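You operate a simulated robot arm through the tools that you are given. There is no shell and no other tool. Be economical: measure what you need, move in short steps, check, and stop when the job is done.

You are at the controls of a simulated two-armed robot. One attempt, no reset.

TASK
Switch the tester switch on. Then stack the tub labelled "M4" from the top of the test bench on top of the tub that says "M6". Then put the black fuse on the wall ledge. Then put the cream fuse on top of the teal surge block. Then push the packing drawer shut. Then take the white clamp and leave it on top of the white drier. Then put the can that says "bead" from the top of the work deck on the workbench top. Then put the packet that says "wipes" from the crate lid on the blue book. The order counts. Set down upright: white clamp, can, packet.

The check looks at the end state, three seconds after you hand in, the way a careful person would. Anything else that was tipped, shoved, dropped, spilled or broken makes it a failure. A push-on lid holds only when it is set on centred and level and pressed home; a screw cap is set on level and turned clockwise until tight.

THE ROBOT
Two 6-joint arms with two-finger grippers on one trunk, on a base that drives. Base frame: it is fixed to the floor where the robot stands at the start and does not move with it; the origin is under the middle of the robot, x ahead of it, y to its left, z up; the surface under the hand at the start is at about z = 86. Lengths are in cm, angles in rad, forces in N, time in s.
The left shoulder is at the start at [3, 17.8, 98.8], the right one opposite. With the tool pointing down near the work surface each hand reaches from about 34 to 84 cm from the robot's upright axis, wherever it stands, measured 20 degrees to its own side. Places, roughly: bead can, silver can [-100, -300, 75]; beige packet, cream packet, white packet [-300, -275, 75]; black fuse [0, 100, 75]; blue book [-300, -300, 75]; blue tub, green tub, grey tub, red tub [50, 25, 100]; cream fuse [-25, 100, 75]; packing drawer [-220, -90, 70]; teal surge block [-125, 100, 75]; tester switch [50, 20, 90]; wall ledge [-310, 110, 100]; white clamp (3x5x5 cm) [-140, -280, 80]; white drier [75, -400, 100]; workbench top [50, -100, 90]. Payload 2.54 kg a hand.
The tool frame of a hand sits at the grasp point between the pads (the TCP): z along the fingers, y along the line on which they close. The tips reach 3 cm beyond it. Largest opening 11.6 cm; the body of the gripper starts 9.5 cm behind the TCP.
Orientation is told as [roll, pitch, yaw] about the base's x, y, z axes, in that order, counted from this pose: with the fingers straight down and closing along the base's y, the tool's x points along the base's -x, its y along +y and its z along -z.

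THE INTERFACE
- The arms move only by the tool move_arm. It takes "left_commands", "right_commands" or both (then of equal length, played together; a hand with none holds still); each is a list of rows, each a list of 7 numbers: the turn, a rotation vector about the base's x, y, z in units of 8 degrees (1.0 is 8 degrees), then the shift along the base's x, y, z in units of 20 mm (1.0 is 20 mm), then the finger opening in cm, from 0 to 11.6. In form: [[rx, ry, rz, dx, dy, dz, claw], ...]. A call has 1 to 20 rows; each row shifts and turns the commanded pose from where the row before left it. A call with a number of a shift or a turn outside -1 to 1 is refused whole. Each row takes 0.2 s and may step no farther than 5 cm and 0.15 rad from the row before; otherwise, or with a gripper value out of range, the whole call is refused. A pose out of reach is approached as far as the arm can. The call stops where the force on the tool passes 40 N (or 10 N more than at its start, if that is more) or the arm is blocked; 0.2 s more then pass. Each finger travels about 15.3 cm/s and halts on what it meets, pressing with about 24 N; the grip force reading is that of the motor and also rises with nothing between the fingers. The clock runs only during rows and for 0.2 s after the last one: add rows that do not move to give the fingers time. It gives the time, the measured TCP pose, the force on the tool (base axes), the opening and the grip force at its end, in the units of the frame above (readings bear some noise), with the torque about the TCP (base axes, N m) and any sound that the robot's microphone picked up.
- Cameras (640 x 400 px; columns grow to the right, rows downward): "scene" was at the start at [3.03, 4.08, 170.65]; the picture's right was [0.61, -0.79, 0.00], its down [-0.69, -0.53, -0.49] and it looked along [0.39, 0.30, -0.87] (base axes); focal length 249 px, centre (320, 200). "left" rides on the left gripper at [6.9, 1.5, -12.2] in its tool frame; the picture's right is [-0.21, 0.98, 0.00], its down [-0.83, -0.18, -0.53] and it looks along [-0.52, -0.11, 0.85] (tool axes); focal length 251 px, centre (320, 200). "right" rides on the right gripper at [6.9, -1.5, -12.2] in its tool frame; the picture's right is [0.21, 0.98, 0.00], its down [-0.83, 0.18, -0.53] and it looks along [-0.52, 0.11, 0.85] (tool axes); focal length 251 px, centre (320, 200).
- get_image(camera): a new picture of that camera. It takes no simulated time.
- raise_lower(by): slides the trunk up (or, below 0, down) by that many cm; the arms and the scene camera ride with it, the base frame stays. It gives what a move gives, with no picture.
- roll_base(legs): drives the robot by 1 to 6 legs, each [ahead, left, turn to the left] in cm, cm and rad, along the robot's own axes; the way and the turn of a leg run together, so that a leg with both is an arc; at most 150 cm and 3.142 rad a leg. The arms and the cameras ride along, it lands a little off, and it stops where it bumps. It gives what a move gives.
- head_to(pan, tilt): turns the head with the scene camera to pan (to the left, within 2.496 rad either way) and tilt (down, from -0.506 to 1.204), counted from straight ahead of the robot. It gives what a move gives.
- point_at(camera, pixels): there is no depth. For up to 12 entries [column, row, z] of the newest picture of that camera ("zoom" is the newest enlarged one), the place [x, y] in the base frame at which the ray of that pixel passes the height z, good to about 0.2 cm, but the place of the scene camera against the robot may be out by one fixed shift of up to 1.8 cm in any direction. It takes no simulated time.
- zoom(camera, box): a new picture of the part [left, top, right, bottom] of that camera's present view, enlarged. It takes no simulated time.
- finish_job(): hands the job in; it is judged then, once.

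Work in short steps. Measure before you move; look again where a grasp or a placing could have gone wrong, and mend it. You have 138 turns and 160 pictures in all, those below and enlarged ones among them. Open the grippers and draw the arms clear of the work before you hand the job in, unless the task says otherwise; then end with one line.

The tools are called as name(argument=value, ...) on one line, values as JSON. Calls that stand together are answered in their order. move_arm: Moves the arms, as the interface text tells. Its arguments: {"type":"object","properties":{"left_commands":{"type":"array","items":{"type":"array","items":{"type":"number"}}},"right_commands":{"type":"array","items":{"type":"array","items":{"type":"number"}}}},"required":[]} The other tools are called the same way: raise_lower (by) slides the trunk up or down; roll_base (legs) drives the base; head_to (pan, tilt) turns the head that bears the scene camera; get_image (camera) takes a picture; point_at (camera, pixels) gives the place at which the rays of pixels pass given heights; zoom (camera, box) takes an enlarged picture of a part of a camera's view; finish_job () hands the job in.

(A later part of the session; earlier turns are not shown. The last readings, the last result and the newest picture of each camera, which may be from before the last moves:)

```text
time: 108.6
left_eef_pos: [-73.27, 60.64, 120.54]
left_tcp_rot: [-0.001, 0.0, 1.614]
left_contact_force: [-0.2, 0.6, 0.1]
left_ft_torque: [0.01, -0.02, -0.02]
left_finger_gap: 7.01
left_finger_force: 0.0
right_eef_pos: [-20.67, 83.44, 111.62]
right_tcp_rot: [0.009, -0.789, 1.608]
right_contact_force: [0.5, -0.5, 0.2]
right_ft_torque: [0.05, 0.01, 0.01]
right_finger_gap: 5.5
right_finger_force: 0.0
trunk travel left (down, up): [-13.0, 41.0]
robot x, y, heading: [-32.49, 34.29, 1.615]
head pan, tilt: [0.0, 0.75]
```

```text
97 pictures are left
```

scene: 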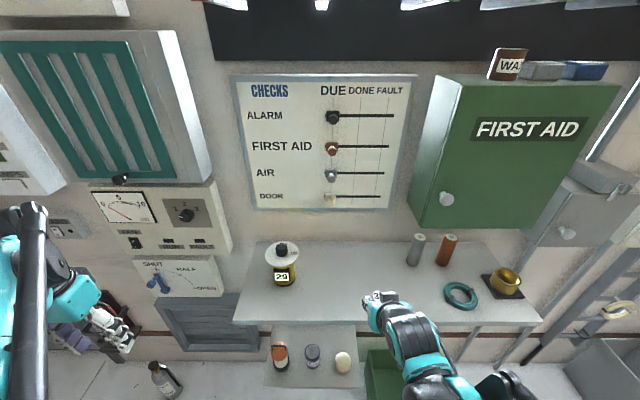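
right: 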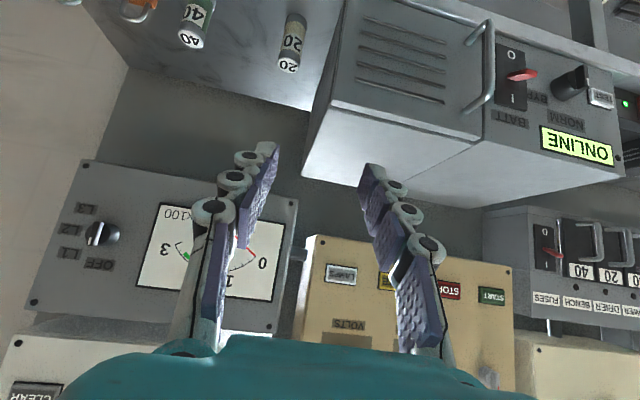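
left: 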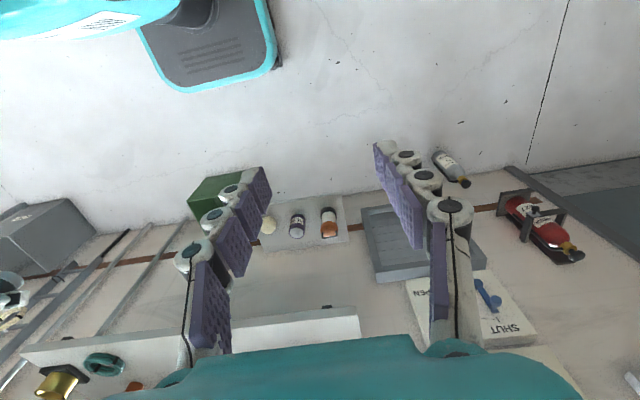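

Adjust base: ahead 8 cm and straighten heading; then image.

roll_base(legs=[[8, 0, -0.04]])

get_image(camera="right")

zoom(camera="scene", box=[300, 190, 460, 290])

```text
time: 109.6
left_eef_pos: [-72.27, 70.59, 120.51]
left_tcp_rot: [0.001, 0.003, 1.572]
left_contact_force: [-0.1, 0.8, -0.6]
left_ft_torque: [-0.08, 0.01, 0.01]
left_finger_gap: 7.0
left_finger_force: 0.0
right_eef_pos: [-19.01, 91.29, 111.68]
right_tcp_rot: [0.012, -0.788, 1.568]
right_contact_force: [0.7, 0.0, 0.3]
right_ft_torque: [-0.02, 0.03, 0.0]
right_finger_gap: 5.5
right_finger_force: 0.0
trunk travel left (down, up): [-13.0, 41.0]
robot x, y, heading: [-33.21, 42.39, 1.571]
head pan, tilt: [0.0, 0.75]
```

```text
96 pictures are left
```

right: 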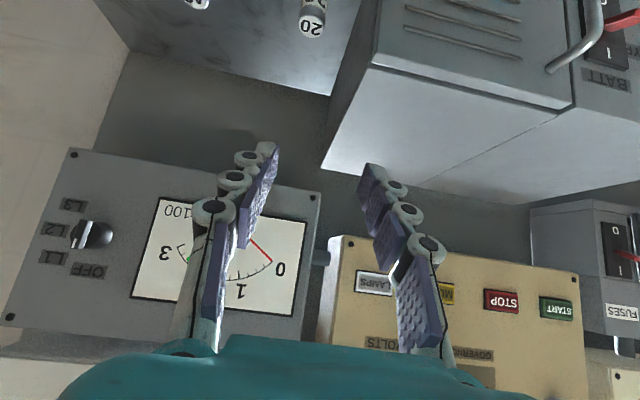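

```text
4.00 times, centred on (380, 240) of scene
```

zoom: 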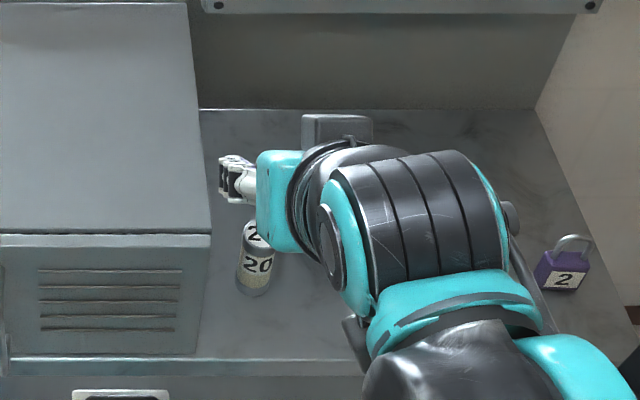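

Triangulate UPS front-top-right corner (right px (373,66), scene px (352.5,248)) to know clearance, plus bottom corner scene (349,279).

point_at(camera="right", pixels=[[373, 66, 88], [373, 66, 92], [373, 66, 96], [322, 165, 92], [311, 26, 86.5]])

point_at(camera="scene", pixels=[[352.5, 248, 88], [352.5, 248, 92], [352.5, 248, 96], [349, 279, 78.5]])

```text
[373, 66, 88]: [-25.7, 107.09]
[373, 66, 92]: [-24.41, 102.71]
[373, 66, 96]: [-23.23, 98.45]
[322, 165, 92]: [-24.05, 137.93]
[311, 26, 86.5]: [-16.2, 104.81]
```

```text
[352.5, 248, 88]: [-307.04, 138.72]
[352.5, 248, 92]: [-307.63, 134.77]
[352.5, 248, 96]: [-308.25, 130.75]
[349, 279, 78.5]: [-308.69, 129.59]
```

Use the zoom picture's own pixels.

point_at(camera="zoom", pixels=[[210, 232, 88], [210, 232, 92], [210, 232, 96], [197, 355, 78.5], [255, 282, 79], [570, 275, 80]])

```text
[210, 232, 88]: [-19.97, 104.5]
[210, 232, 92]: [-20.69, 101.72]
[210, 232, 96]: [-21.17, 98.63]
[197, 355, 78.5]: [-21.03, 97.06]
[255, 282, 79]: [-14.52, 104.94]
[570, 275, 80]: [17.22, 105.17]
```

UPS side at x≈−22.7, so I approach the cream fuse yawed 25° from the right side. Go to pre-grasp (−14.1, 99.7, 89.1).

move_arm(right_commands=[[0, 0, 0.8, 0.7, 0, -0.8, 5.5], [0, 0, 0.8, 0.7, 0, -0.9, 5.5], [0, 0, 0.8, 0.6, 0, -0.9, 5.5], [0, 0, 0.7, 0.45, 0, -0.9, 5.5], [0, 0, 0, 0, 0.3, -1, 5.5], [0, 0, 0, 0, 0.4, -1, 5.5], [0, 0, 0, 0, 0.5, -1, 5.5], [0, 0, 0, 0, 0.6, -1, 5.5], [0, 0, 0, 0, 0.6, -1, 5.5], [0, 0, 0, 0, 0.6, -1, 5.5], [0, 0, 0, 0, 0.6, -1, 5.5], [0, 0, 0, 0, 0.6, -0.8, 5.5], [0, 0, 0, 0, 0, 0, 5.5]])

get_image(camera="right")

```text
time: 112.4
left_eef_pos: [-72.4, 70.39, 120.54]
left_tcp_rot: [-0.001, 0.0, 1.572]
left_contact_force: [-0.7, -0.4, 0.3]
left_ft_torque: [-0.01, 0.0, 0.0]
left_finger_gap: 6.99
left_finger_force: 0.1
right_eef_pos: [-14.13, 99.22, 89.13]
right_tcp_rot: [0.011, -0.788, 2.002]
right_contact_force: [-0.3, -0.3, -0.1]
right_ft_torque: [0.02, -0.03, 0.0]
right_finger_gap: 5.48
right_finger_force: 0.1
trunk travel left (down, up): [-13.0, 41.0]
robot x, y, heading: [-33.32, 42.38, 1.573]
head pan, tilt: [0.0, 0.75]
```

```text
94 pictures are left
```

right: 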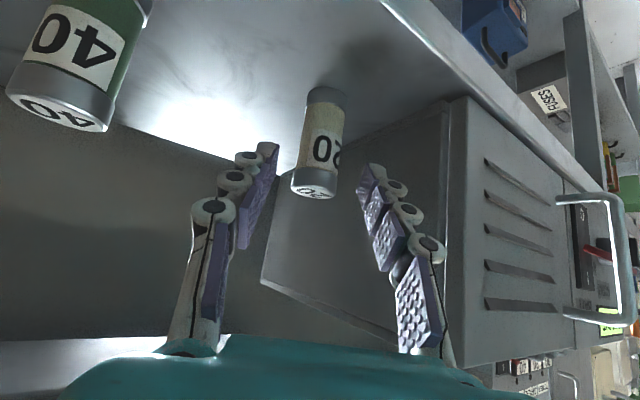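

Fuse well aligned. Check its position numerically.

point_at(camera="right", pixels=[[327, 96, 78.3], [315, 190, 86.5], [315, 190, 87]])

```text
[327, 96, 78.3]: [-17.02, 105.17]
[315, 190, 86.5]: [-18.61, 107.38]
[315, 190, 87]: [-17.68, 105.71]
```

Advance to grasp point.

move_arm(right_commands=[[0, 0, 0, -0.36, 0.7, -0.71, 5.5], [0, 0, 0, -0.36, 0.7, -0.71, 5.5], [0, 0, 0, -0.36, 0.7, -0.71, 5.5], [0, 0, 0, -0.36, 0.7, -0.71, 5.5], [0, 0, 0, 0, 0, 0, 5.5]])

get_image(camera="right")

```text
time: 113.6
left_eef_pos: [-72.27, 70.35, 120.61]
left_tcp_rot: [0.001, -0.001, 1.572]
left_contact_force: [0.9, -0.6, -0.4]
left_ft_torque: [-0.02, -0.01, 0.0]
left_finger_gap: 7.01
left_finger_force: 0.0
right_eef_pos: [-16.82, 105.0, 83.52]
right_tcp_rot: [0.013, -0.789, 2.002]
right_contact_force: [-0.9, -0.1, -0.3]
right_ft_torque: [0.01, -0.02, 0.01]
right_finger_gap: 5.5
right_finger_force: 0.0
trunk travel left (down, up): [-13.0, 41.0]
robot x, y, heading: [-33.44, 42.18, 1.574]
head pan, tilt: [0.0, 0.75]
```

```text
93 pictures are left
```

right: 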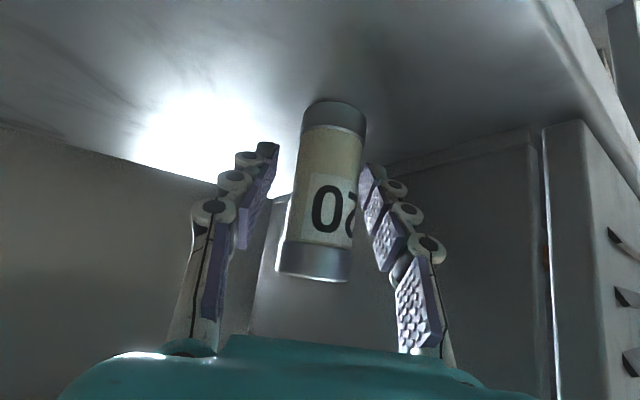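

Well placed. Close, lift straight, then back off.

move_arm(right_commands=[[0, 0, 0, 0, 0, 0, 3.5], [0, 0, 0, 0, 0, 0, 0], [0, 0, 0, 0, 0, 0, 0], [0, 0, 0, 0, 0, 0, 0], [0, 0, 0, 0, 0, 0, 0], [0, 0, 0, 0, 0, 0.5, 0], [0, 0, 0, 0, 0, 0.5, 0], [0, 0, 0, 0, 0, 1, 0], [0, 0, 0, 0, 0, 1, 0], [0, 0, 0, 0.4, -0.6, 0.8, 0], [0, 0, 0, 0.4, -0.8, 0.6, 0], [0, 0, 0, 0.4, -0.8, 0.6, 0], [0, 0, 0, 0.4, -0.8, 0.6, 0], [0, 0, 0, 0.4, -0.8, 0.6, 0], [0, 0, 0, 0, -1, 0.6, 0], [0, 0, 0, 0, -1, 1, 0], [0, 0, 0, 0, -1, 1, 0], [0, 0, 0, 0, 0, 1, 0], [0, 0, 0, 0, 0, 1, 0]])

get_image(camera="right")

```text
time: 117.6
left_eef_pos: [-72.42, 70.41, 120.62]
left_tcp_rot: [0.0, 0.001, 1.572]
left_contact_force: [0.2, -0.3, 1.1]
left_ft_torque: [0.03, -0.01, -0.01]
left_finger_gap: 6.98
left_finger_force: 0.1
right_eef_pos: [-12.61, 91.39, 105.14]
right_tcp_rot: [0.01, -0.79, 2.001]
right_contact_force: [-1.3, -0.8, -0.6]
right_ft_torque: [0.02, -0.01, 0.0]
right_finger_gap: 3.09
right_finger_force: 23.8
trunk travel left (down, up): [-13.0, 41.0]
robot x, y, heading: [-33.35, 42.43, 1.575]
head pan, tilt: [0.0, 0.75]
```

```text
92 pictures are left
```

right: 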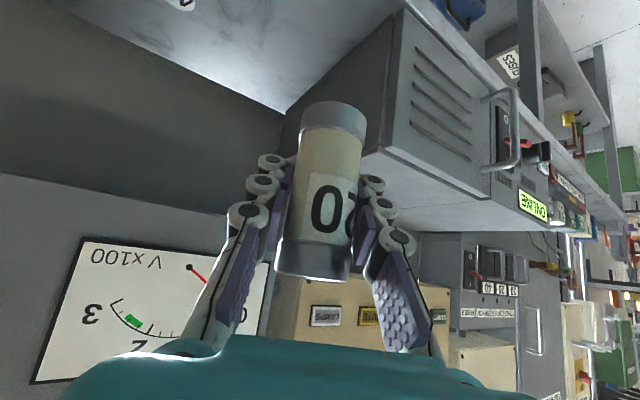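

Rotate the yaw back, raise, then drive left ~103 cm toward the surge blocks.

move_arm(right_commands=[[0, 0, -0.8, 0, -0.8, 1, 0], [0, 0, -0.8, 0, -0.8, 1, 0], [0, 0, -0.8, 0, -0.8, 1, 0], [0, 0, -0.7, 0, -0.8, 0, 0]])

roll_base(legs=[[0, 103, 0]])

get_image(camera="right")

get_image(camera="scene")

```text
time: 118.6
left_eef_pos: [-72.27, 70.45, 120.56]
left_tcp_rot: [0.002, -0.001, 1.572]
left_contact_force: [0.9, 0.0, 0.1]
left_ft_torque: [0.01, 0.01, 0.02]
left_finger_gap: 7.02
left_finger_force: 0.0
right_eef_pos: [-12.81, 85.07, 111.03]
right_tcp_rot: [0.009, -0.789, 1.567]
right_contact_force: [0.7, 0.8, -0.9]
right_ft_torque: [0.03, 0.03, 0.0]
right_finger_gap: 3.08
right_finger_force: 23.8
trunk travel left (down, up): [-13.0, 41.0]
robot x, y, heading: [-32.89, 42.38, 1.572]
head pan, tilt: [0.0, 0.75]
```

```text
time: 124.1
left_eef_pos: [-177.47, 71.56, 120.5]
left_tcp_rot: [-0.001, 0.002, 1.56]
left_contact_force: [0.2, -0.7, -0.3]
left_ft_torque: [0.01, 0.02, 0.0]
left_finger_gap: 6.98
left_finger_force: 0.0
right_eef_pos: [-117.8, 85.47, 111.12]
right_tcp_rot: [0.01, -0.79, 1.554]
right_contact_force: [0.1, -0.1, -2.5]
right_ft_torque: [0.0, -0.03, -0.02]
right_finger_gap: 3.1
right_finger_force: 24.0
trunk travel left (down, up): [-13.0, 41.0]
robot x, y, heading: [-138.38, 43.33, 1.56]
head pan, tilt: [0.0, 0.75]
```

```text
91 pictures are left
```

right: 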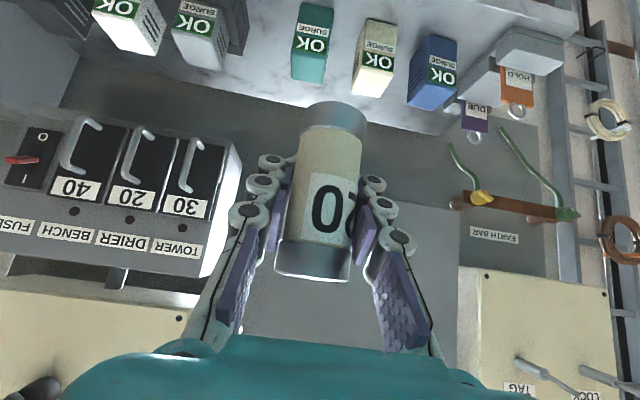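

```text
90 pictures are left
```

scene: 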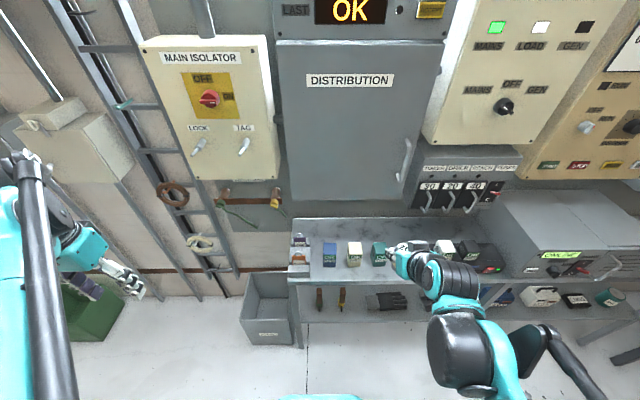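

Zoom on the teal block in both views.

zoom(camera="right", box=[250, 0, 410, 100])

zoom(camera="scene", box=[300, 215, 460, 315])

```text
4.00 times, centred on (330, 50) of right
```

zoom: 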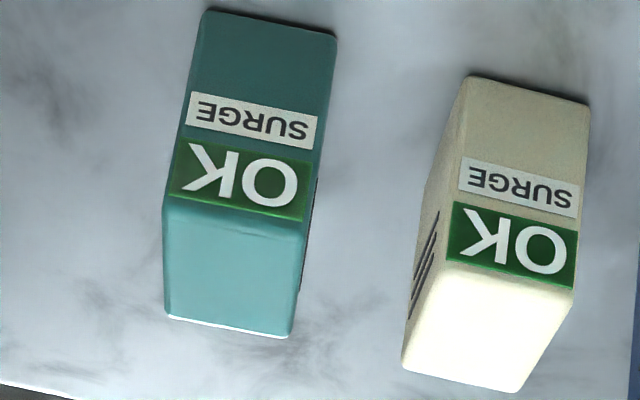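

```text
4.00 times, centred on (380, 265) of scene
```

zoom: 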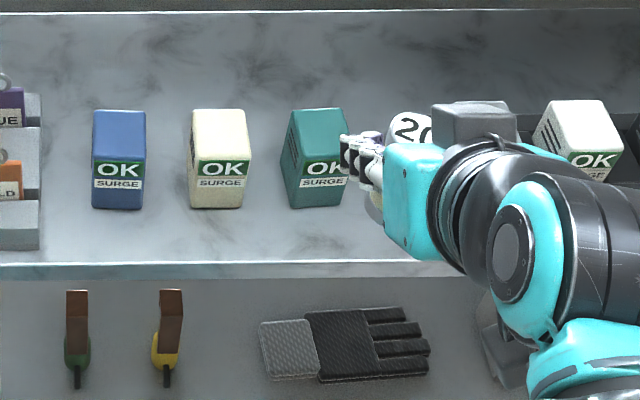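

Find the block's base front edge at shelf height and the top front edge's height at the same y.

point_at(camera="right", pixels=[[317.5, 7, 78.4], [309.25, 55, 84], [309.25, 55, 86], [309.25, 55, 88], [308.25, 68, 84], [308.25, 68, 86], [308.25, 68, 88], [302, 83, 86], [291.3, 52.5, 86], [327, 56.3, 86], [291.75, 78.75, 86], [322.5, 84.25, 86]])

point_at(camera="zoom", pixels=[[318, 207, 78.4], [318, 163, 84], [318, 163, 86], [318, 163, 88], [315, 136, 86]])

```text
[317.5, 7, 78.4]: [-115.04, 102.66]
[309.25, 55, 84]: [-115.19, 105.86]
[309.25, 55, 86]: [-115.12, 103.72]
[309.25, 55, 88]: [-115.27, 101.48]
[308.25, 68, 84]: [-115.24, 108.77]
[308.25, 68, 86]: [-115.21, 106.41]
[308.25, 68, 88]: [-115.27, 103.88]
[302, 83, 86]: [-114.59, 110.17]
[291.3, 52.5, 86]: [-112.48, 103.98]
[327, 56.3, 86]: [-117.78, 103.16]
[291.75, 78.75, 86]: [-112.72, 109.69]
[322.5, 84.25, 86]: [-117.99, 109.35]
```

```text
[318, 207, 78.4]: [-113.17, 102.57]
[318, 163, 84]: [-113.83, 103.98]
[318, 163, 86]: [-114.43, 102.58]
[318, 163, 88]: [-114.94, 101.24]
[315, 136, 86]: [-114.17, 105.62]
```

Block top ≈ z 87, centre (−115.2, 105.4). Move the fuse above it with bottom ≈2 cm clear.

move_arm(right_commands=[[0, 0, 0, 0.3, 1, -0.5, 0], [0, 0, 0, 0.3, 1, -0.5, 0], [0, 0, 0, 0.3, 1, -0.5, 0], [0, 0, 0, 0.3, 1, -0.5, 0], [0, 0, 0, 0.1, 1, -0.5, 0], [0, 0, 0, 0, 1, -0.5, 0], [0, 0, 0, 0, 1, -0.5, 0], [0, 0, 0, 0, 1, -1, 0], [0, 0, 0, 0, 1, -1, 0], [0, 0, 0, 0, 0.95, -1, 0], [0, 0, 0, 0, 0, -1, 0], [0, 0, 0, 0, 0, -1, 0], [0, 0, 0, 0, 0, 0, 0]])

get_image(camera="right")

zoom(camera="scene", box=[300, 195, 460, 295])

```text
time: 126.9
left_eef_pos: [-177.35, 71.46, 120.68]
left_tcp_rot: [-0.001, -0.001, 1.56]
left_contact_force: [-0.1, 0.0, -1.0]
left_ft_torque: [0.0, 0.01, 0.02]
left_finger_gap: 6.99
left_finger_force: 0.0
right_eef_pos: [-115.03, 105.32, 94.16]
right_tcp_rot: [0.011, -0.79, 1.555]
right_contact_force: [0.2, 0.0, -1.5]
right_ft_torque: [0.08, -0.02, -0.02]
right_finger_gap: 3.07
right_finger_force: 24.0
trunk travel left (down, up): [-13.0, 41.0]
robot x, y, heading: [-138.26, 42.85, 1.561]
head pan, tilt: [0.0, 0.75]
```

```text
87 pictures are left
```

right: 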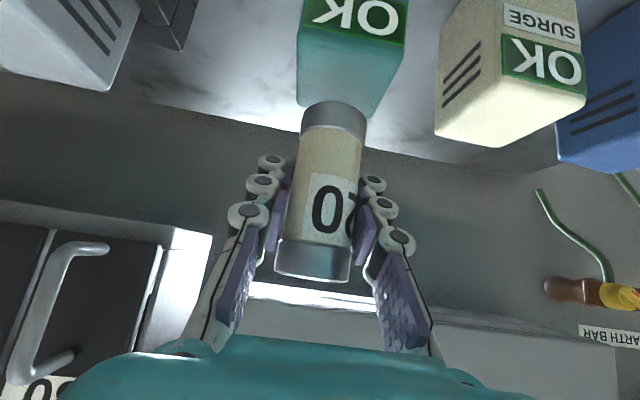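

```text
4.00 times, centred on (380, 245) of scene
```

zoom: 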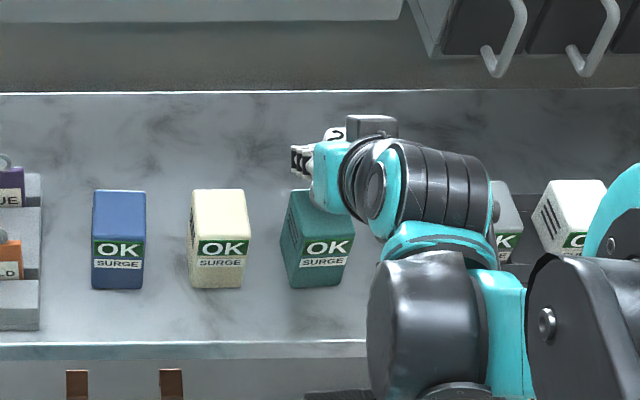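

Verify the block's top edges against the fuse in this closer view.

point_at(camera="right", pixels=[[299, 26, 87], [406, 45, 87], [297, 103, 87], [378, 118, 87], [333, 108, 89.1], [299, 26, 86], [297, 103, 86]])

```text
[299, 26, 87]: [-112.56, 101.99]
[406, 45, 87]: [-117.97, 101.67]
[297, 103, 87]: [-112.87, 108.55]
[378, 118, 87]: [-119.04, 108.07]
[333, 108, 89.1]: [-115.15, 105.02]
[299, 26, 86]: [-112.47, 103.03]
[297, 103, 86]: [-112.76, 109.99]
```

Centred. Lower gently to contact.

move_arm(right_commands=[[0, 0, 0, 0, 0, -0.5, 0], [0, 0, 0, 0, 0, -0.25, 0], [0, 0, 0, 0, 0, -0.1, 0], [0, 0, 0, 0, 0, -0.05, 0], [0, 0, 0, 0, 0, -0.05, 0], [0, 0, 0, 0, 0, -0.05, 0]])

```text
time: 128.3
left_eef_pos: [-177.42, 71.47, 120.61]
left_tcp_rot: [-0.001, -0.002, 1.562]
left_contact_force: [0.7, 1.1, 0.0]
left_ft_torque: [-0.04, 0.0, 0.02]
left_finger_gap: 7.0
left_finger_force: 0.1
right_eef_pos: [-115.09, 105.3, 91.99]
right_tcp_rot: [0.009, -0.79, 1.556]
right_contact_force: [-0.3, 4.9, 16.3]
right_ft_torque: [-0.16, -0.07, 0.06]
right_finger_gap: 3.1
right_finger_force: 24.3
trunk travel left (down, up): [-13.0, 41.0]
robot x, y, heading: [-138.18, 42.79, 1.56]
head pan, tilt: [0.0, 0.75]
```

Contact 16 N at the expected height. Release slowly and retreat along the tool axis.

move_arm(right_commands=[[0, 0, 0, 0, 0, 0.03, 2.5], [0, 0, 0, 0, 0, 0, 3.2], [0, 0, 0, 0, 0, 0, 4], [0, 0, 0, 0, 0, 0, 5.5], [0, 0, 0, 0, 0, 0, 5.5], [0, 0, 0, 0, -0.5, 0.5, 5.5], [0, 0, 0, 0, -0.7, 0.7, 5.5], [0, 0, 0, 0, -0.7, 0.7, 5.5], [0, 0, 0, 0, -0.7, 0.7, 5.5], [0, 0, 0, 0, -0.7, 0.7, 5.5], [0, 0, 0, 0, -0.7, 0.7, 5.5]])

get_image(camera="right")

```text
time: 130.7
left_eef_pos: [-177.37, 71.42, 120.56]
left_tcp_rot: [-0.001, -0.001, 1.56]
left_contact_force: [-0.2, -0.3, 0.1]
left_ft_torque: [0.03, -0.01, 0.04]
left_finger_gap: 7.02
left_finger_force: 0.0
right_eef_pos: [-114.89, 97.3, 100.12]
right_tcp_rot: [0.01, -0.791, 1.557]
right_contact_force: [0.4, 0.0, -0.1]
right_ft_torque: [0.01, 0.02, -0.01]
right_finger_gap: 5.5
right_finger_force: 0.0
trunk travel left (down, up): [-13.0, 41.0]
robot x, y, heading: [-138.62, 43.12, 1.556]
head pan, tilt: [0.0, 0.75]
```

```text
85 pictures are left
```

right: 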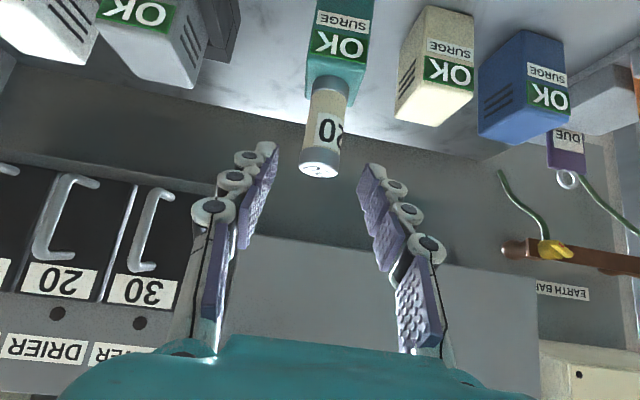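

Cream fuse stands on the teal block. Straighten the right tool and pull back, then back away and look at the packing table.

move_arm(right_commands=[[0, 0, 0, 0, -1, 1, 5.5], [0, 0, 0, 0, -1, 1, 5.5], [-0.95, 0, 0, 0, -1, 1, 5.5], [-0.95, 0, 0, 0, -1, 1, 5.5], [-0.95, 0, 0, 0, -1, 1, 5.5], [-0.95, 0, 0, 0, -1, 1, 5.5], [-0.95, 0, 0, 0, 0, 1, 5.5], [-0.9, 0, 0, 0, 0, 1, 5.5]])

roll_base(legs=[[-10, 0, 0], [0, 0, 1.57]])

head_to(pan=0.9, tilt=0.6)

get_image(camera="scene")

```text
time: 132.5
left_eef_pos: [-177.39, 71.49, 120.48]
left_tcp_rot: [0.0, -0.001, 1.559]
left_contact_force: [-0.1, 0.0, 0.1]
left_ft_torque: [0.0, 0.0, 0.01]
left_finger_gap: 7.01
left_finger_force: 0.1
right_eef_pos: [-114.94, 85.37, 116.05]
right_tcp_rot: [-0.002, 0.001, 1.561]
right_contact_force: [-0.2, 0.1, -0.3]
right_ft_torque: [-0.02, 0.0, 0.0]
right_finger_gap: 5.49
right_finger_force: 0.1
trunk travel left (down, up): [-13.0, 41.0]
robot x, y, heading: [-138.44, 42.95, 1.563]
head pan, tilt: [0.0, 0.75]
```

```text
time: 137.5
left_eef_pos: [-165.93, -6.49, 120.64]
left_tcp_rot: [0.0, -0.001, -3.119]
left_contact_force: [-0.7, 0.9, 0.2]
left_ft_torque: [0.03, 0.02, 0.02]
left_finger_gap: 7.0
left_finger_force: 0.1
right_eef_pos: [-181.78, 55.51, 115.96]
right_tcp_rot: [0.001, 0.002, -3.12]
right_contact_force: [0.4, 0.0, 0.8]
right_ft_torque: [-0.02, 0.01, 0.03]
right_finger_gap: 5.5
right_finger_force: 0.2
trunk travel left (down, up): [-13.0, 41.0]
robot x, y, heading: [-138.61, 33.17, -3.118]
head pan, tilt: [0.0, 0.75]
```

```text
time: 138.7
left_eef_pos: [-165.87, -6.48, 120.52]
left_tcp_rot: [0.001, -0.001, -3.12]
left_contact_force: [0.1, -0.3, 0.1]
left_ft_torque: [-0.04, 0.01, -0.01]
left_finger_gap: 6.96
left_finger_force: 0.1
right_eef_pos: [-181.61, 55.56, 116.07]
right_tcp_rot: [-0.001, 0.001, -3.12]
right_contact_force: [0.0, 1.3, -0.4]
right_ft_torque: [0.02, -0.01, -0.02]
right_finger_gap: 5.54
right_finger_force: 0.1
trunk travel left (down, up): [-13.0, 41.0]
robot x, y, heading: [-138.77, 33.3, -3.118]
head pan, tilt: [0.901, 0.6]
```

```text
84 pictures are left
```

scene: 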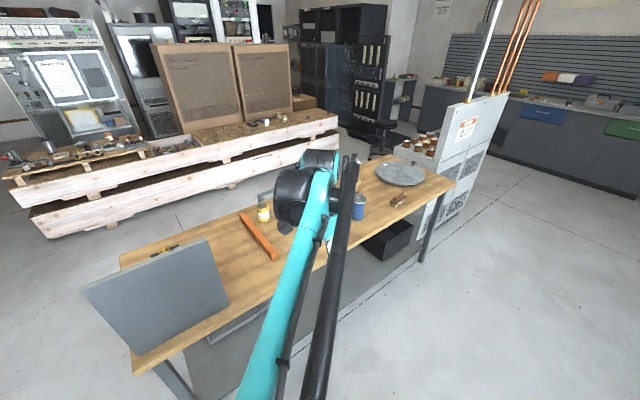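

Measure the table corners at z≈75 and crate extents.

point_at(camera="scene", pixels=[[135, 370, 75], [120, 262, 75], [453, 185, 75], [368, 157, 75], [10, 182, 60], [338, 122, 60], [48, 232, 0], [195, 160, 60], [430, 245, 0], [465, 200, 0]])

```text
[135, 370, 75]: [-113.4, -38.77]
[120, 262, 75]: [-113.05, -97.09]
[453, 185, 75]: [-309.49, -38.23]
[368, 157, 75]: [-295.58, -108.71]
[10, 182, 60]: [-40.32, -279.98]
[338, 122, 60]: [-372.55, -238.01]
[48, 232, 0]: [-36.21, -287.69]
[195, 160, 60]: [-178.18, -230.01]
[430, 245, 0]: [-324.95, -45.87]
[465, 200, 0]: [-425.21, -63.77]
```

Table spans x −113…−300, y −38…−100; drawer is on its −y side. Drive around its +x end to about (−215, −185), facing +y.

roll_base(legs=[[-92, 0, -0.02], [0, 110, 0], [0, 108, 0], [85, 0, 0], [85, 0, 0], [0, 0, -1.57]])

head_to(pan=0.0, tilt=0.7)

get_image(camera="scene")

```text
time: 165.9
left_eef_pos: [-260.58, -147.31, 120.53]
left_tcp_rot: [0.0, 0.0, 1.549]
left_contact_force: [0.0, -0.5, -0.7]
left_ft_torque: [-0.01, -0.01, 0.04]
left_finger_gap: 6.98
left_finger_force: 0.1
right_eef_pos: [-197.97, -134.1, 115.89]
right_tcp_rot: [0.001, 0.0, 1.553]
right_contact_force: [0.6, 0.8, -0.7]
right_ft_torque: [0.0, -0.02, 0.01]
right_finger_gap: 5.5
right_finger_force: 0.1
trunk travel left (down, up): [-13.0, 41.0]
robot x, y, heading: [-221.68, -176.25, 1.555]
head pan, tilt: [0.901, 0.6]
```

```text
time: 167.1
left_eef_pos: [-260.63, -147.27, 120.6]
left_tcp_rot: [0.001, 0.002, 1.549]
left_contact_force: [0.3, 0.7, 0.2]
left_ft_torque: [0.01, -0.01, -0.01]
left_finger_gap: 7.02
left_finger_force: 0.0
right_eef_pos: [-198.04, -134.16, 115.97]
right_tcp_rot: [0.002, 0.0, 1.552]
right_contact_force: [1.2, 0.5, 0.5]
right_ft_torque: [-0.01, -0.03, -0.06]
right_finger_gap: 5.5
right_finger_force: 0.1
trunk travel left (down, up): [-13.0, 41.0]
robot x, y, heading: [-221.87, -176.27, 1.553]
head pan, tilt: [0.0, 0.7]
```

```text
83 pictures are left
```

scene: 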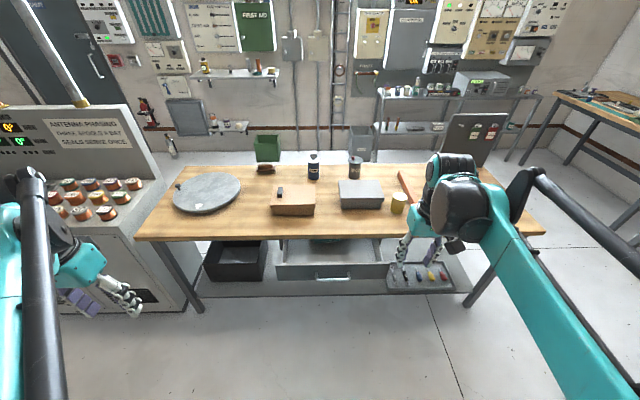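

The packing drawer is at (332, 262) px. Zoom and measure.

zoom(camera="scene", box=[240, 215, 440, 315])

get_image(camera="right")

get_image(camera="left")

```text
3.20 times, centred on (340, 265) of scene
```

zoom: 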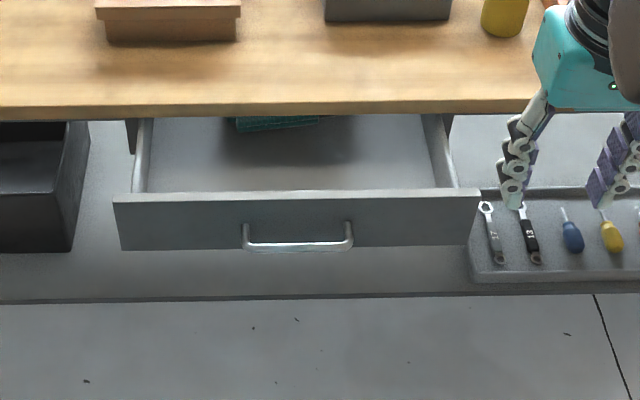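

```text
81 pictures are left
```

right: 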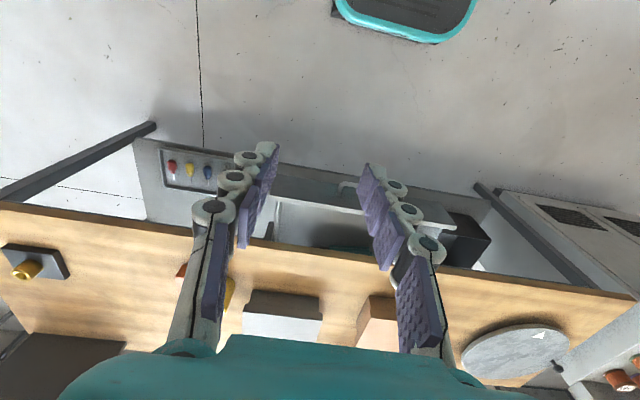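

```text
80 pictures are left
```

left: 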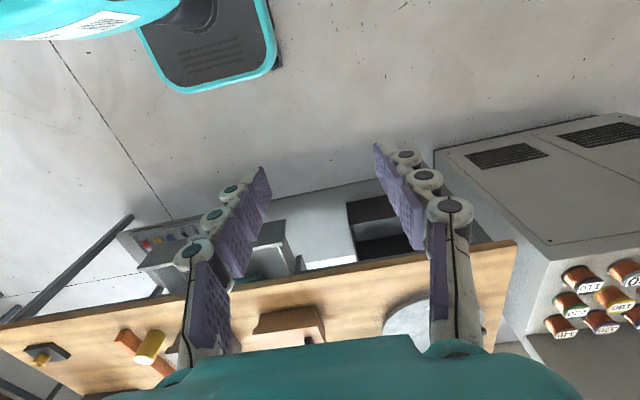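

Zoom right view for the drawer front's corners.

zoom(camera="right", box=[240, 150, 500, 280])

point_at(camera="scene", pixels=[[275, 277, 66], [275, 277, 69], [275, 277, 72], [390.6, 262, 66], [390.6, 262, 69], [390.6, 262, 72], [332, 279, 66], [340, 239, 72], [145, 240, 75], [545, 232, 75]])

```text
2.46 times, centred on (370, 215) of right
```

zoom: 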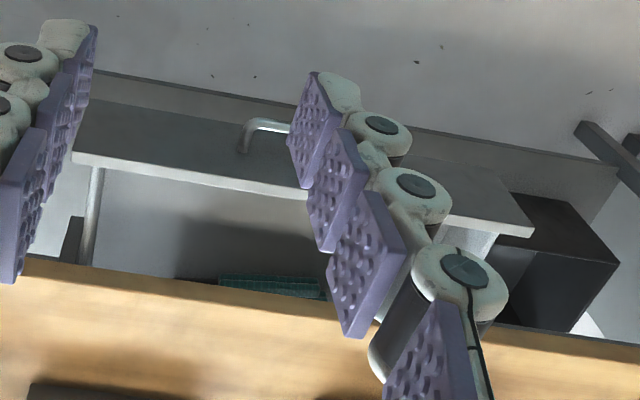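

```text
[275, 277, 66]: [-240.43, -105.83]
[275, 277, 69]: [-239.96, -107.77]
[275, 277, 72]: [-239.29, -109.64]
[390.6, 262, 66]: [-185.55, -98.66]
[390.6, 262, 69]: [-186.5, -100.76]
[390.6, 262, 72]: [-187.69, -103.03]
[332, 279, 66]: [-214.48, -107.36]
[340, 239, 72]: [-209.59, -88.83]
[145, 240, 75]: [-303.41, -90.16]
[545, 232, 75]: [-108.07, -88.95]
```

Triangulate both top corners of the drawer front.

point_at(camera="right", pixels=[[456.6, 229.2, 66], [456.6, 229.2, 69], [456.6, 229.2, 72], [269.2, 196.7, 66], [269.2, 196.7, 69], [269.2, 196.7, 72], [340, 180, 60], [340, 180, 65], [430, 270, 75]])

point_at(camera="scene", pixels=[[275, 264, 66], [275, 264, 69], [275, 264, 72], [277, 279, 60], [277, 279, 64], [332, 279, 58], [332, 279, 62]])

```text
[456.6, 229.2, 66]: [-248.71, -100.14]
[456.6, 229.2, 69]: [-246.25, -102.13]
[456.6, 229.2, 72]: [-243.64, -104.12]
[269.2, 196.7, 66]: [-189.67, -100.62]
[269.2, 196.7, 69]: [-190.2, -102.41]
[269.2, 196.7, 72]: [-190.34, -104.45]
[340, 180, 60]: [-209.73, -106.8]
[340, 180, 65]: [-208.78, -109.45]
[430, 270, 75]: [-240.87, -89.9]
```

```text
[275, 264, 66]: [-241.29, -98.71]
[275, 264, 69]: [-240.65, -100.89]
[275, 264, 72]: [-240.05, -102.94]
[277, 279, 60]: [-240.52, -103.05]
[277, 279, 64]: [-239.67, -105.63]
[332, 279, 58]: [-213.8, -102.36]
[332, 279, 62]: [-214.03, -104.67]
```

Drawer front: x −243…−189 (centre −216), y≈−104, top z≈72. Drive closer, then approach with the right hand closed, tilted 60° forward.

roll_base(legs=[[14, 10, 0.015]])

move_arm(right_commands=[[0.95, 0, 0, -0.3, 0, 0, 3], [0.95, 0, 0, -0.4, -0.2, 0, 0], [0.95, 0, 0, -0.4, -0.2, -0.8, 0], [0.95, 0, 0, -0.4, -0.2, -0.8, 0], [0.95, 0, 0, -0.4, 0, -0.8, 0], [0.95, 0, 0, -0.4, 0, -0.8, 0], [0.95, 0, 0, -0.4, 0, -0.8, 0], [0.85, 0, 0, -0.3, 0, -0.8, 0], [0, 0, 0, 0, 0, -1, 0], [0, 0, 0, 0, 0, -1, 0], [0, 0, 0, 0, 0, -1, 0], [0, 0, 0, 0, 0, -1, 0], [0, 0, 0, 0, 0, -1, 0], [0, 0, 0, 0, 0, 0, 0]])

get_image(camera="right")

get_image(camera="scene")

```text
time: 168.6
left_eef_pos: [-270.88, -133.79, 120.57]
left_tcp_rot: [0.0, 0.002, 1.564]
left_contact_force: [-0.3, 0.4, 0.0]
left_ft_torque: [-0.02, -0.02, 0.0]
left_finger_gap: 6.97
left_finger_force: 0.1
right_eef_pos: [-208.43, -119.85, 115.96]
right_tcp_rot: [-0.001, 0.0, 1.564]
right_contact_force: [-0.3, -0.4, -1.1]
right_ft_torque: [-0.02, -0.04, 0.01]
right_finger_gap: 5.48
right_finger_force: 0.1
trunk travel left (down, up): [-13.0, 41.0]
robot x, y, heading: [-231.91, -162.43, 1.561]
head pan, tilt: [0.0, 0.7]
```

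```text
time: 171.6
left_eef_pos: [-270.9, -133.77, 120.62]
left_tcp_rot: [0.0, 0.001, 1.564]
left_contact_force: [-0.2, 0.7, -0.8]
left_ft_torque: [-0.02, 0.02, -0.01]
left_finger_gap: 7.0
left_finger_force: 0.1
right_eef_pos: [-214.48, -118.98, 99.82]
right_tcp_rot: [0.012, -1.047, 1.557]
right_contact_force: [0.1, 0.4, 0.1]
right_ft_torque: [0.01, 0.01, -0.01]
right_finger_gap: 0.0
right_finger_force: 24.5
right hand out of reach, approached as far as the arm can: row 12, 13
trunk travel left (down, up): [-13.0, 41.0]
robot x, y, heading: [-231.66, -162.14, 1.568]
head pan, tilt: [0.0, 0.7]
```

```text
78 pictures are left
```

right: 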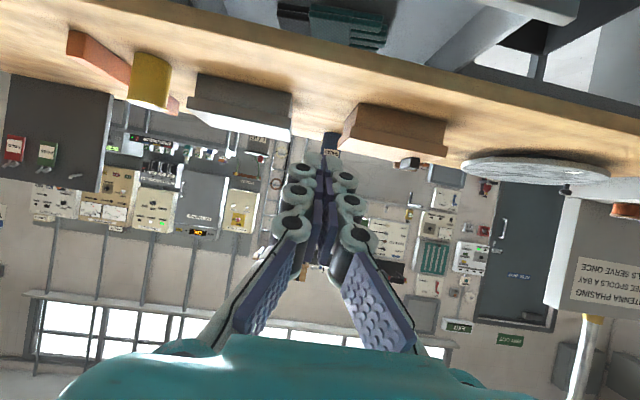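

```text
77 pictures are left
```

scene: 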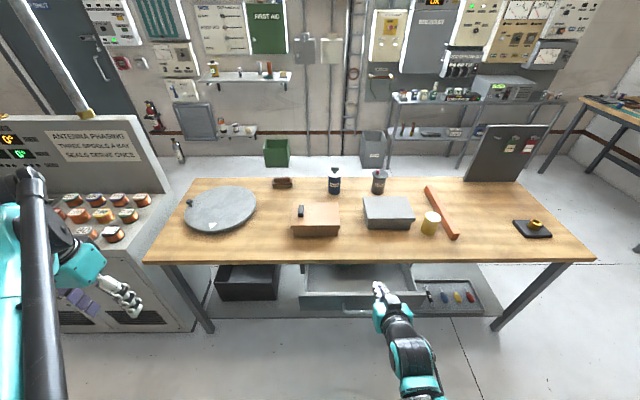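

Out of reach with 60° tilt; reduce to ~30° and lower the trunk to the bottom.

raise_lower(by=-12.8)

move_arm(right_commands=[[-0.95, 0, 0, 0, 0, 0, 0], [-0.95, 0, 0, 0, 0, 0, 0], [-0.95, 0, 0, 0, 0, 0, 0], [-0.9, 0, 0, -0.3, 0, -0.5, 0], [0, 0, 0, -0.2, 0, -1, 0], [0, 0, 0, 0, 0, -1, 0], [0, 0, 0, 0, 0, -1, 0], [0, 0, 0, 0, 0, -1, 0], [0, 0, 0, 0, 0, -1, 0], [0, 0, 0, 0, 0, -1, 0], [0, 0, 0, 0, 0, 0, 0]])

get_image(camera="right")

```text
time: 173.2
left_eef_pos: [-270.75, -133.88, 107.87]
left_tcp_rot: [0.001, -0.001, 1.564]
left_contact_force: [0.2, -0.3, -0.4]
left_ft_torque: [0.01, 0.01, 0.0]
left_finger_gap: 7.02
left_finger_force: 0.0
right_eef_pos: [-214.46, -118.94, 87.07]
right_tcp_rot: [0.013, -1.047, 1.558]
right_contact_force: [0.4, 0.0, -0.8]
right_ft_torque: [0.0, 0.0, -0.03]
right_finger_gap: 0.0
right_finger_force: 24.2
trunk travel left (down, up): [-0.2, 53.8]
robot x, y, heading: [-231.82, -161.74, 1.566]
head pan, tilt: [0.0, 0.7]
```

```text
time: 175.6
left_eef_pos: [-270.84, -133.73, 107.76]
left_tcp_rot: [-0.001, 0.0, 1.563]
left_contact_force: [-0.9, 0.9, -1.1]
left_ft_torque: [0.02, 0.0, 0.0]
left_finger_gap: 6.99
left_finger_force: 0.2
right_eef_pos: [-215.53, -120.54, 76.52]
right_tcp_rot: [0.004, -0.522, 1.561]
right_contact_force: [-0.2, -0.9, 0.3]
right_ft_torque: [0.01, -0.03, 0.01]
right_finger_gap: 0.0
right_finger_force: 23.6
right hand out of reach, approached as far as the arm can: row 9, 10
trunk travel left (down, up): [-0.2, 53.8]
robot x, y, heading: [-231.81, -161.79, 1.566]
head pan, tilt: [0.0, 0.7]
```

```text
76 pictures are left
```

right: 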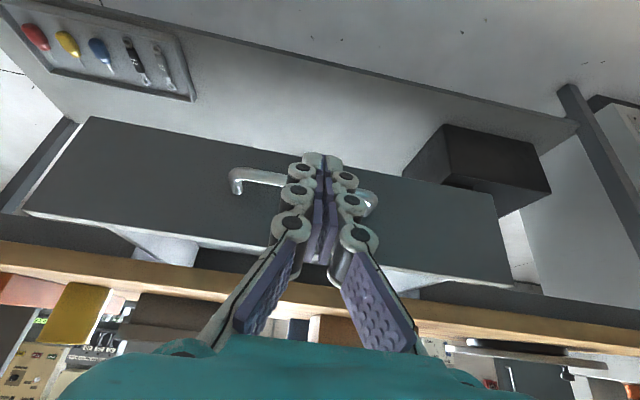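

Refine drawer front height with this close view.

point_at(camera="right", pixels=[[25, 213, 70], [25, 213, 72], [25, 213, 74], [512, 283, 70], [512, 283, 72], [512, 283, 74], [88, 117, 60], [88, 117, 62], [88, 117, 64], [260, 178, 65], [380, 200, 65]])

```text
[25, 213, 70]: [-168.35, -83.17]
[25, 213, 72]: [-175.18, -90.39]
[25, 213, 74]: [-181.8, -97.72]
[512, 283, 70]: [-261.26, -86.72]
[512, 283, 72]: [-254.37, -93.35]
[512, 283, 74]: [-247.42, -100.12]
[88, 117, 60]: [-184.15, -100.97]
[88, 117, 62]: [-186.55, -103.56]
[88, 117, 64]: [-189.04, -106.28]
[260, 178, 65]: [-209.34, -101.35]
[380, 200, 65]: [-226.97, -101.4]
```

Drawer front spans z≈62–75, y≈−103. Move forward to just before it, tip z≈72.

move_arm(right_commands=[[0, 0, 0, 0, 1, 0, 0], [0, 0, 0, 0, 1, 0, 0], [0, 0, 0, 0, 1, -0.2, 0], [0, 0, 0, 0, 1, -0.2, 0], [0, 0, 0, 0, 1, -0.3, 0], [0, 0, 0, 0, 0.7, -0.3, 0], [0, 0, 0, 0, 0, 0, 0]])

get_image(camera="right")

zoom(camera="scene", box=[260, 220, 460, 345])

```text
time: 177.2
left_eef_pos: [-270.62, -133.9, 107.69]
left_tcp_rot: [0.0, 0.001, 1.563]
left_contact_force: [0.0, 0.3, -0.5]
left_ft_torque: [0.03, 0.02, 0.0]
left_finger_gap: 6.99
left_finger_force: 0.0
right_eef_pos: [-215.54, -109.01, 74.52]
right_tcp_rot: [0.004, -0.522, 1.563]
right_contact_force: [-0.6, -0.2, 0.2]
right_ft_torque: [0.0, 0.01, -0.01]
right_finger_gap: 0.01
right_finger_force: 23.7
trunk travel left (down, up): [-0.2, 53.8]
robot x, y, heading: [-231.86, -162.3, 1.561]
head pan, tilt: [0.0, 0.7]
```

```text
75 pictures are left
```

right: 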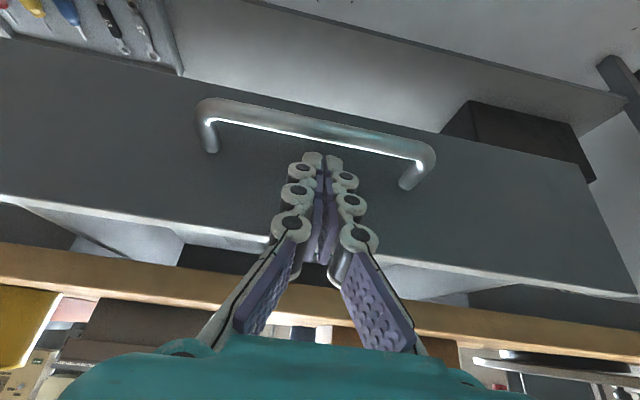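

```text
3.20 times, centred on (360, 282) of scene
```

zoom: 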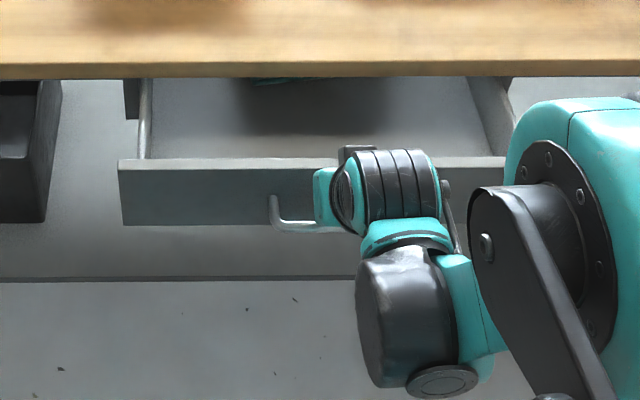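

Tips aim at the face above the handle. Push forward slowly.

move_arm(right_commands=[[0, 0, 0, 0, 0.5, 0, 0], [0, 0, 0, 0, 0.5, 0, 0], [0, 0, 0, 0, 0.5, 0, 0], [0, 0, 0, 0, 0.5, 0, 0], [0, 0, 0, 0, 0.5, 0, 0], [0, 0, 0, 0, 0.5, 0, 0], [0, 0, 0, 0, 0.5, 0, 0], [0, 0, 0, 0, 0.5, 0, 0]])

get_image(camera="right")

```text
time: 178.9
left_eef_pos: [-270.72, -133.78, 107.85]
left_tcp_rot: [0.001, -0.002, 1.563]
left_contact_force: [-0.2, -0.5, -0.1]
left_ft_torque: [0.01, 0.0, 0.01]
left_finger_gap: 6.97
left_finger_force: 0.0
right_eef_pos: [-215.6, -101.12, 74.48]
right_tcp_rot: [0.004, -0.522, 1.563]
right_contact_force: [-0.3, 0.3, 0.2]
right_ft_torque: [0.01, 0.02, 0.02]
right_finger_gap: 0.0
right_finger_force: 29.0
trunk travel left (down, up): [-0.2, 53.8]
robot x, y, heading: [-231.79, -162.24, 1.564]
head pan, tilt: [0.0, 0.7]
```

```text
73 pictures are left
```

right: 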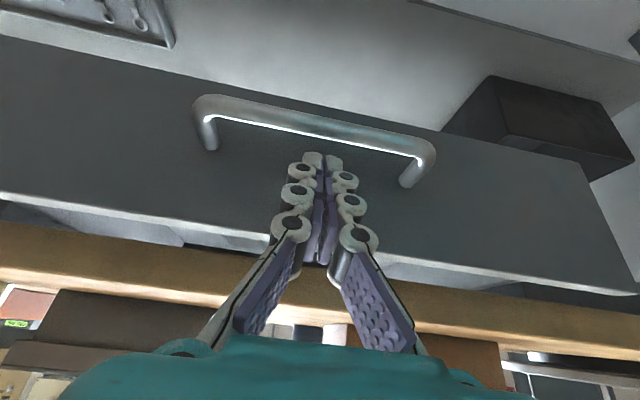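

The drawer is moving with the fingers. Push another 8 cm, stopping on force.

move_arm(right_commands=[[0, 0, 0, 0, 0.5, 0, 0], [0, 0, 0, 0, 0.5, 0, 0], [0, 0, 0, 0, 0.5, 0, 0], [0, 0, 0, 0, 0.5, 0, 0], [0, 0, 0, 0, 0.5, 0, 0], [0, 0, 0, 0, 0.5, 0, 0], [0, 0, 0, 0, 0.5, 0, 0], [0, 0, 0, 0, 0.5, 0, 0]])

get_image(camera="right")

zoom(camera="scene", box=[260, 200, 460, 325])

```text
time: 180.7
left_eef_pos: [-270.83, -133.84, 107.76]
left_tcp_rot: [-0.001, -0.002, 1.561]
left_contact_force: [0.5, -0.1, -0.7]
left_ft_torque: [-0.02, 0.03, 0.0]
left_finger_gap: 7.01
left_finger_force: 0.0
right_eef_pos: [-215.81, -94.43, 74.32]
right_tcp_rot: [0.006, -0.509, 1.562]
right_contact_force: [0.1, -12.5, 2.4]
right_ft_torque: [-0.19, 0.08, -0.02]
right_finger_gap: 0.59
right_finger_force: 28.6
trunk travel left (down, up): [-0.2, 53.8]
robot x, y, heading: [-231.4, -162.58, 1.561]
head pan, tilt: [0.0, 0.7]
stopped in row 8 (right hand): the force on the tool passed its limit at 51 N (the readings are from after the stop); the commanded pose is now the measured one
```

```text
72 pictures are left
```

right: 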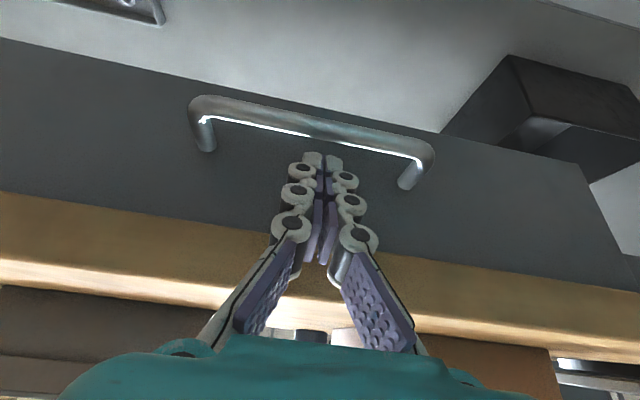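

```text
3.20 times, centred on (360, 262) of scene
```

zoom: 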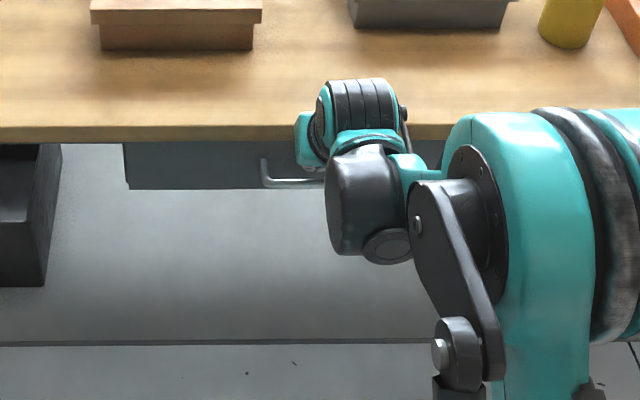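

Resistance at 51 N with the front flush under the table edge: shut. Retreat and inspect.

move_arm(right_commands=[[0, 0, 0, 0, -1, 0.2, 0], [0, 0, 0, 0, -1, 0.2, 0], [0, 0, 0, 0, -1, 0.5, 0], [0, 0, 0, 0, -1, 1, 3], [-0.95, 0, 0, 0, -1, 1, 6], [-0.95, 0, 0, 0, -1, 1, 6], [-0.95, 0, 0, 0.5, -1, 1, 6], [-0.9, 0, 0, 0.8, -1, 1, 6], [0, 0, 0, 0.8, 0, 1, 6], [0, 0, 0, 0.8, 0, 1, 6], [0, 0, 0, 0.8, 0, 1, 6]])

get_image(camera="scene")

get_image(camera="right")

```text
time: 183.1
left_eef_pos: [-270.79, -133.85, 107.84]
left_tcp_rot: [-0.001, -0.002, 1.565]
left_contact_force: [0.0, 0.4, 0.2]
left_ft_torque: [-0.04, 0.0, -0.02]
left_finger_gap: 7.0
left_finger_force: 0.0
right_eef_pos: [-208.51, -110.51, 92.34]
right_tcp_rot: [0.0, 0.013, 1.565]
right_contact_force: [-0.5, 0.6, -0.3]
right_ft_torque: [0.02, 0.0, 0.0]
right_finger_gap: 6.0
right_finger_force: 0.1
trunk travel left (down, up): [-0.2, 53.8]
robot x, y, heading: [-231.72, -162.37, 1.562]
head pan, tilt: [0.0, 0.7]
```

```text
70 pictures are left
```

scene: 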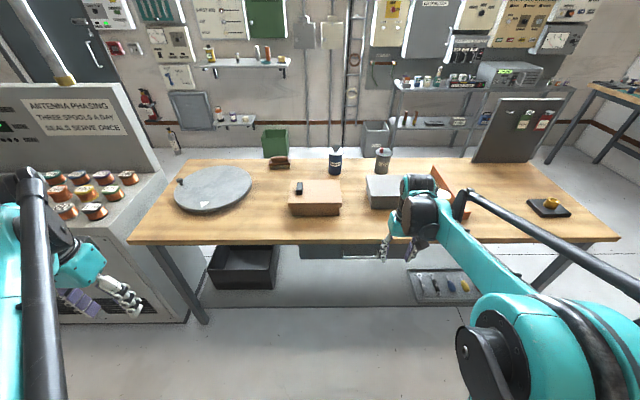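

```text
69 pictures are left
```

right: 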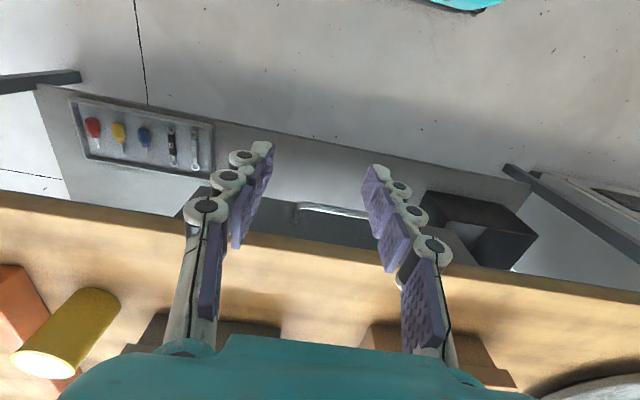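

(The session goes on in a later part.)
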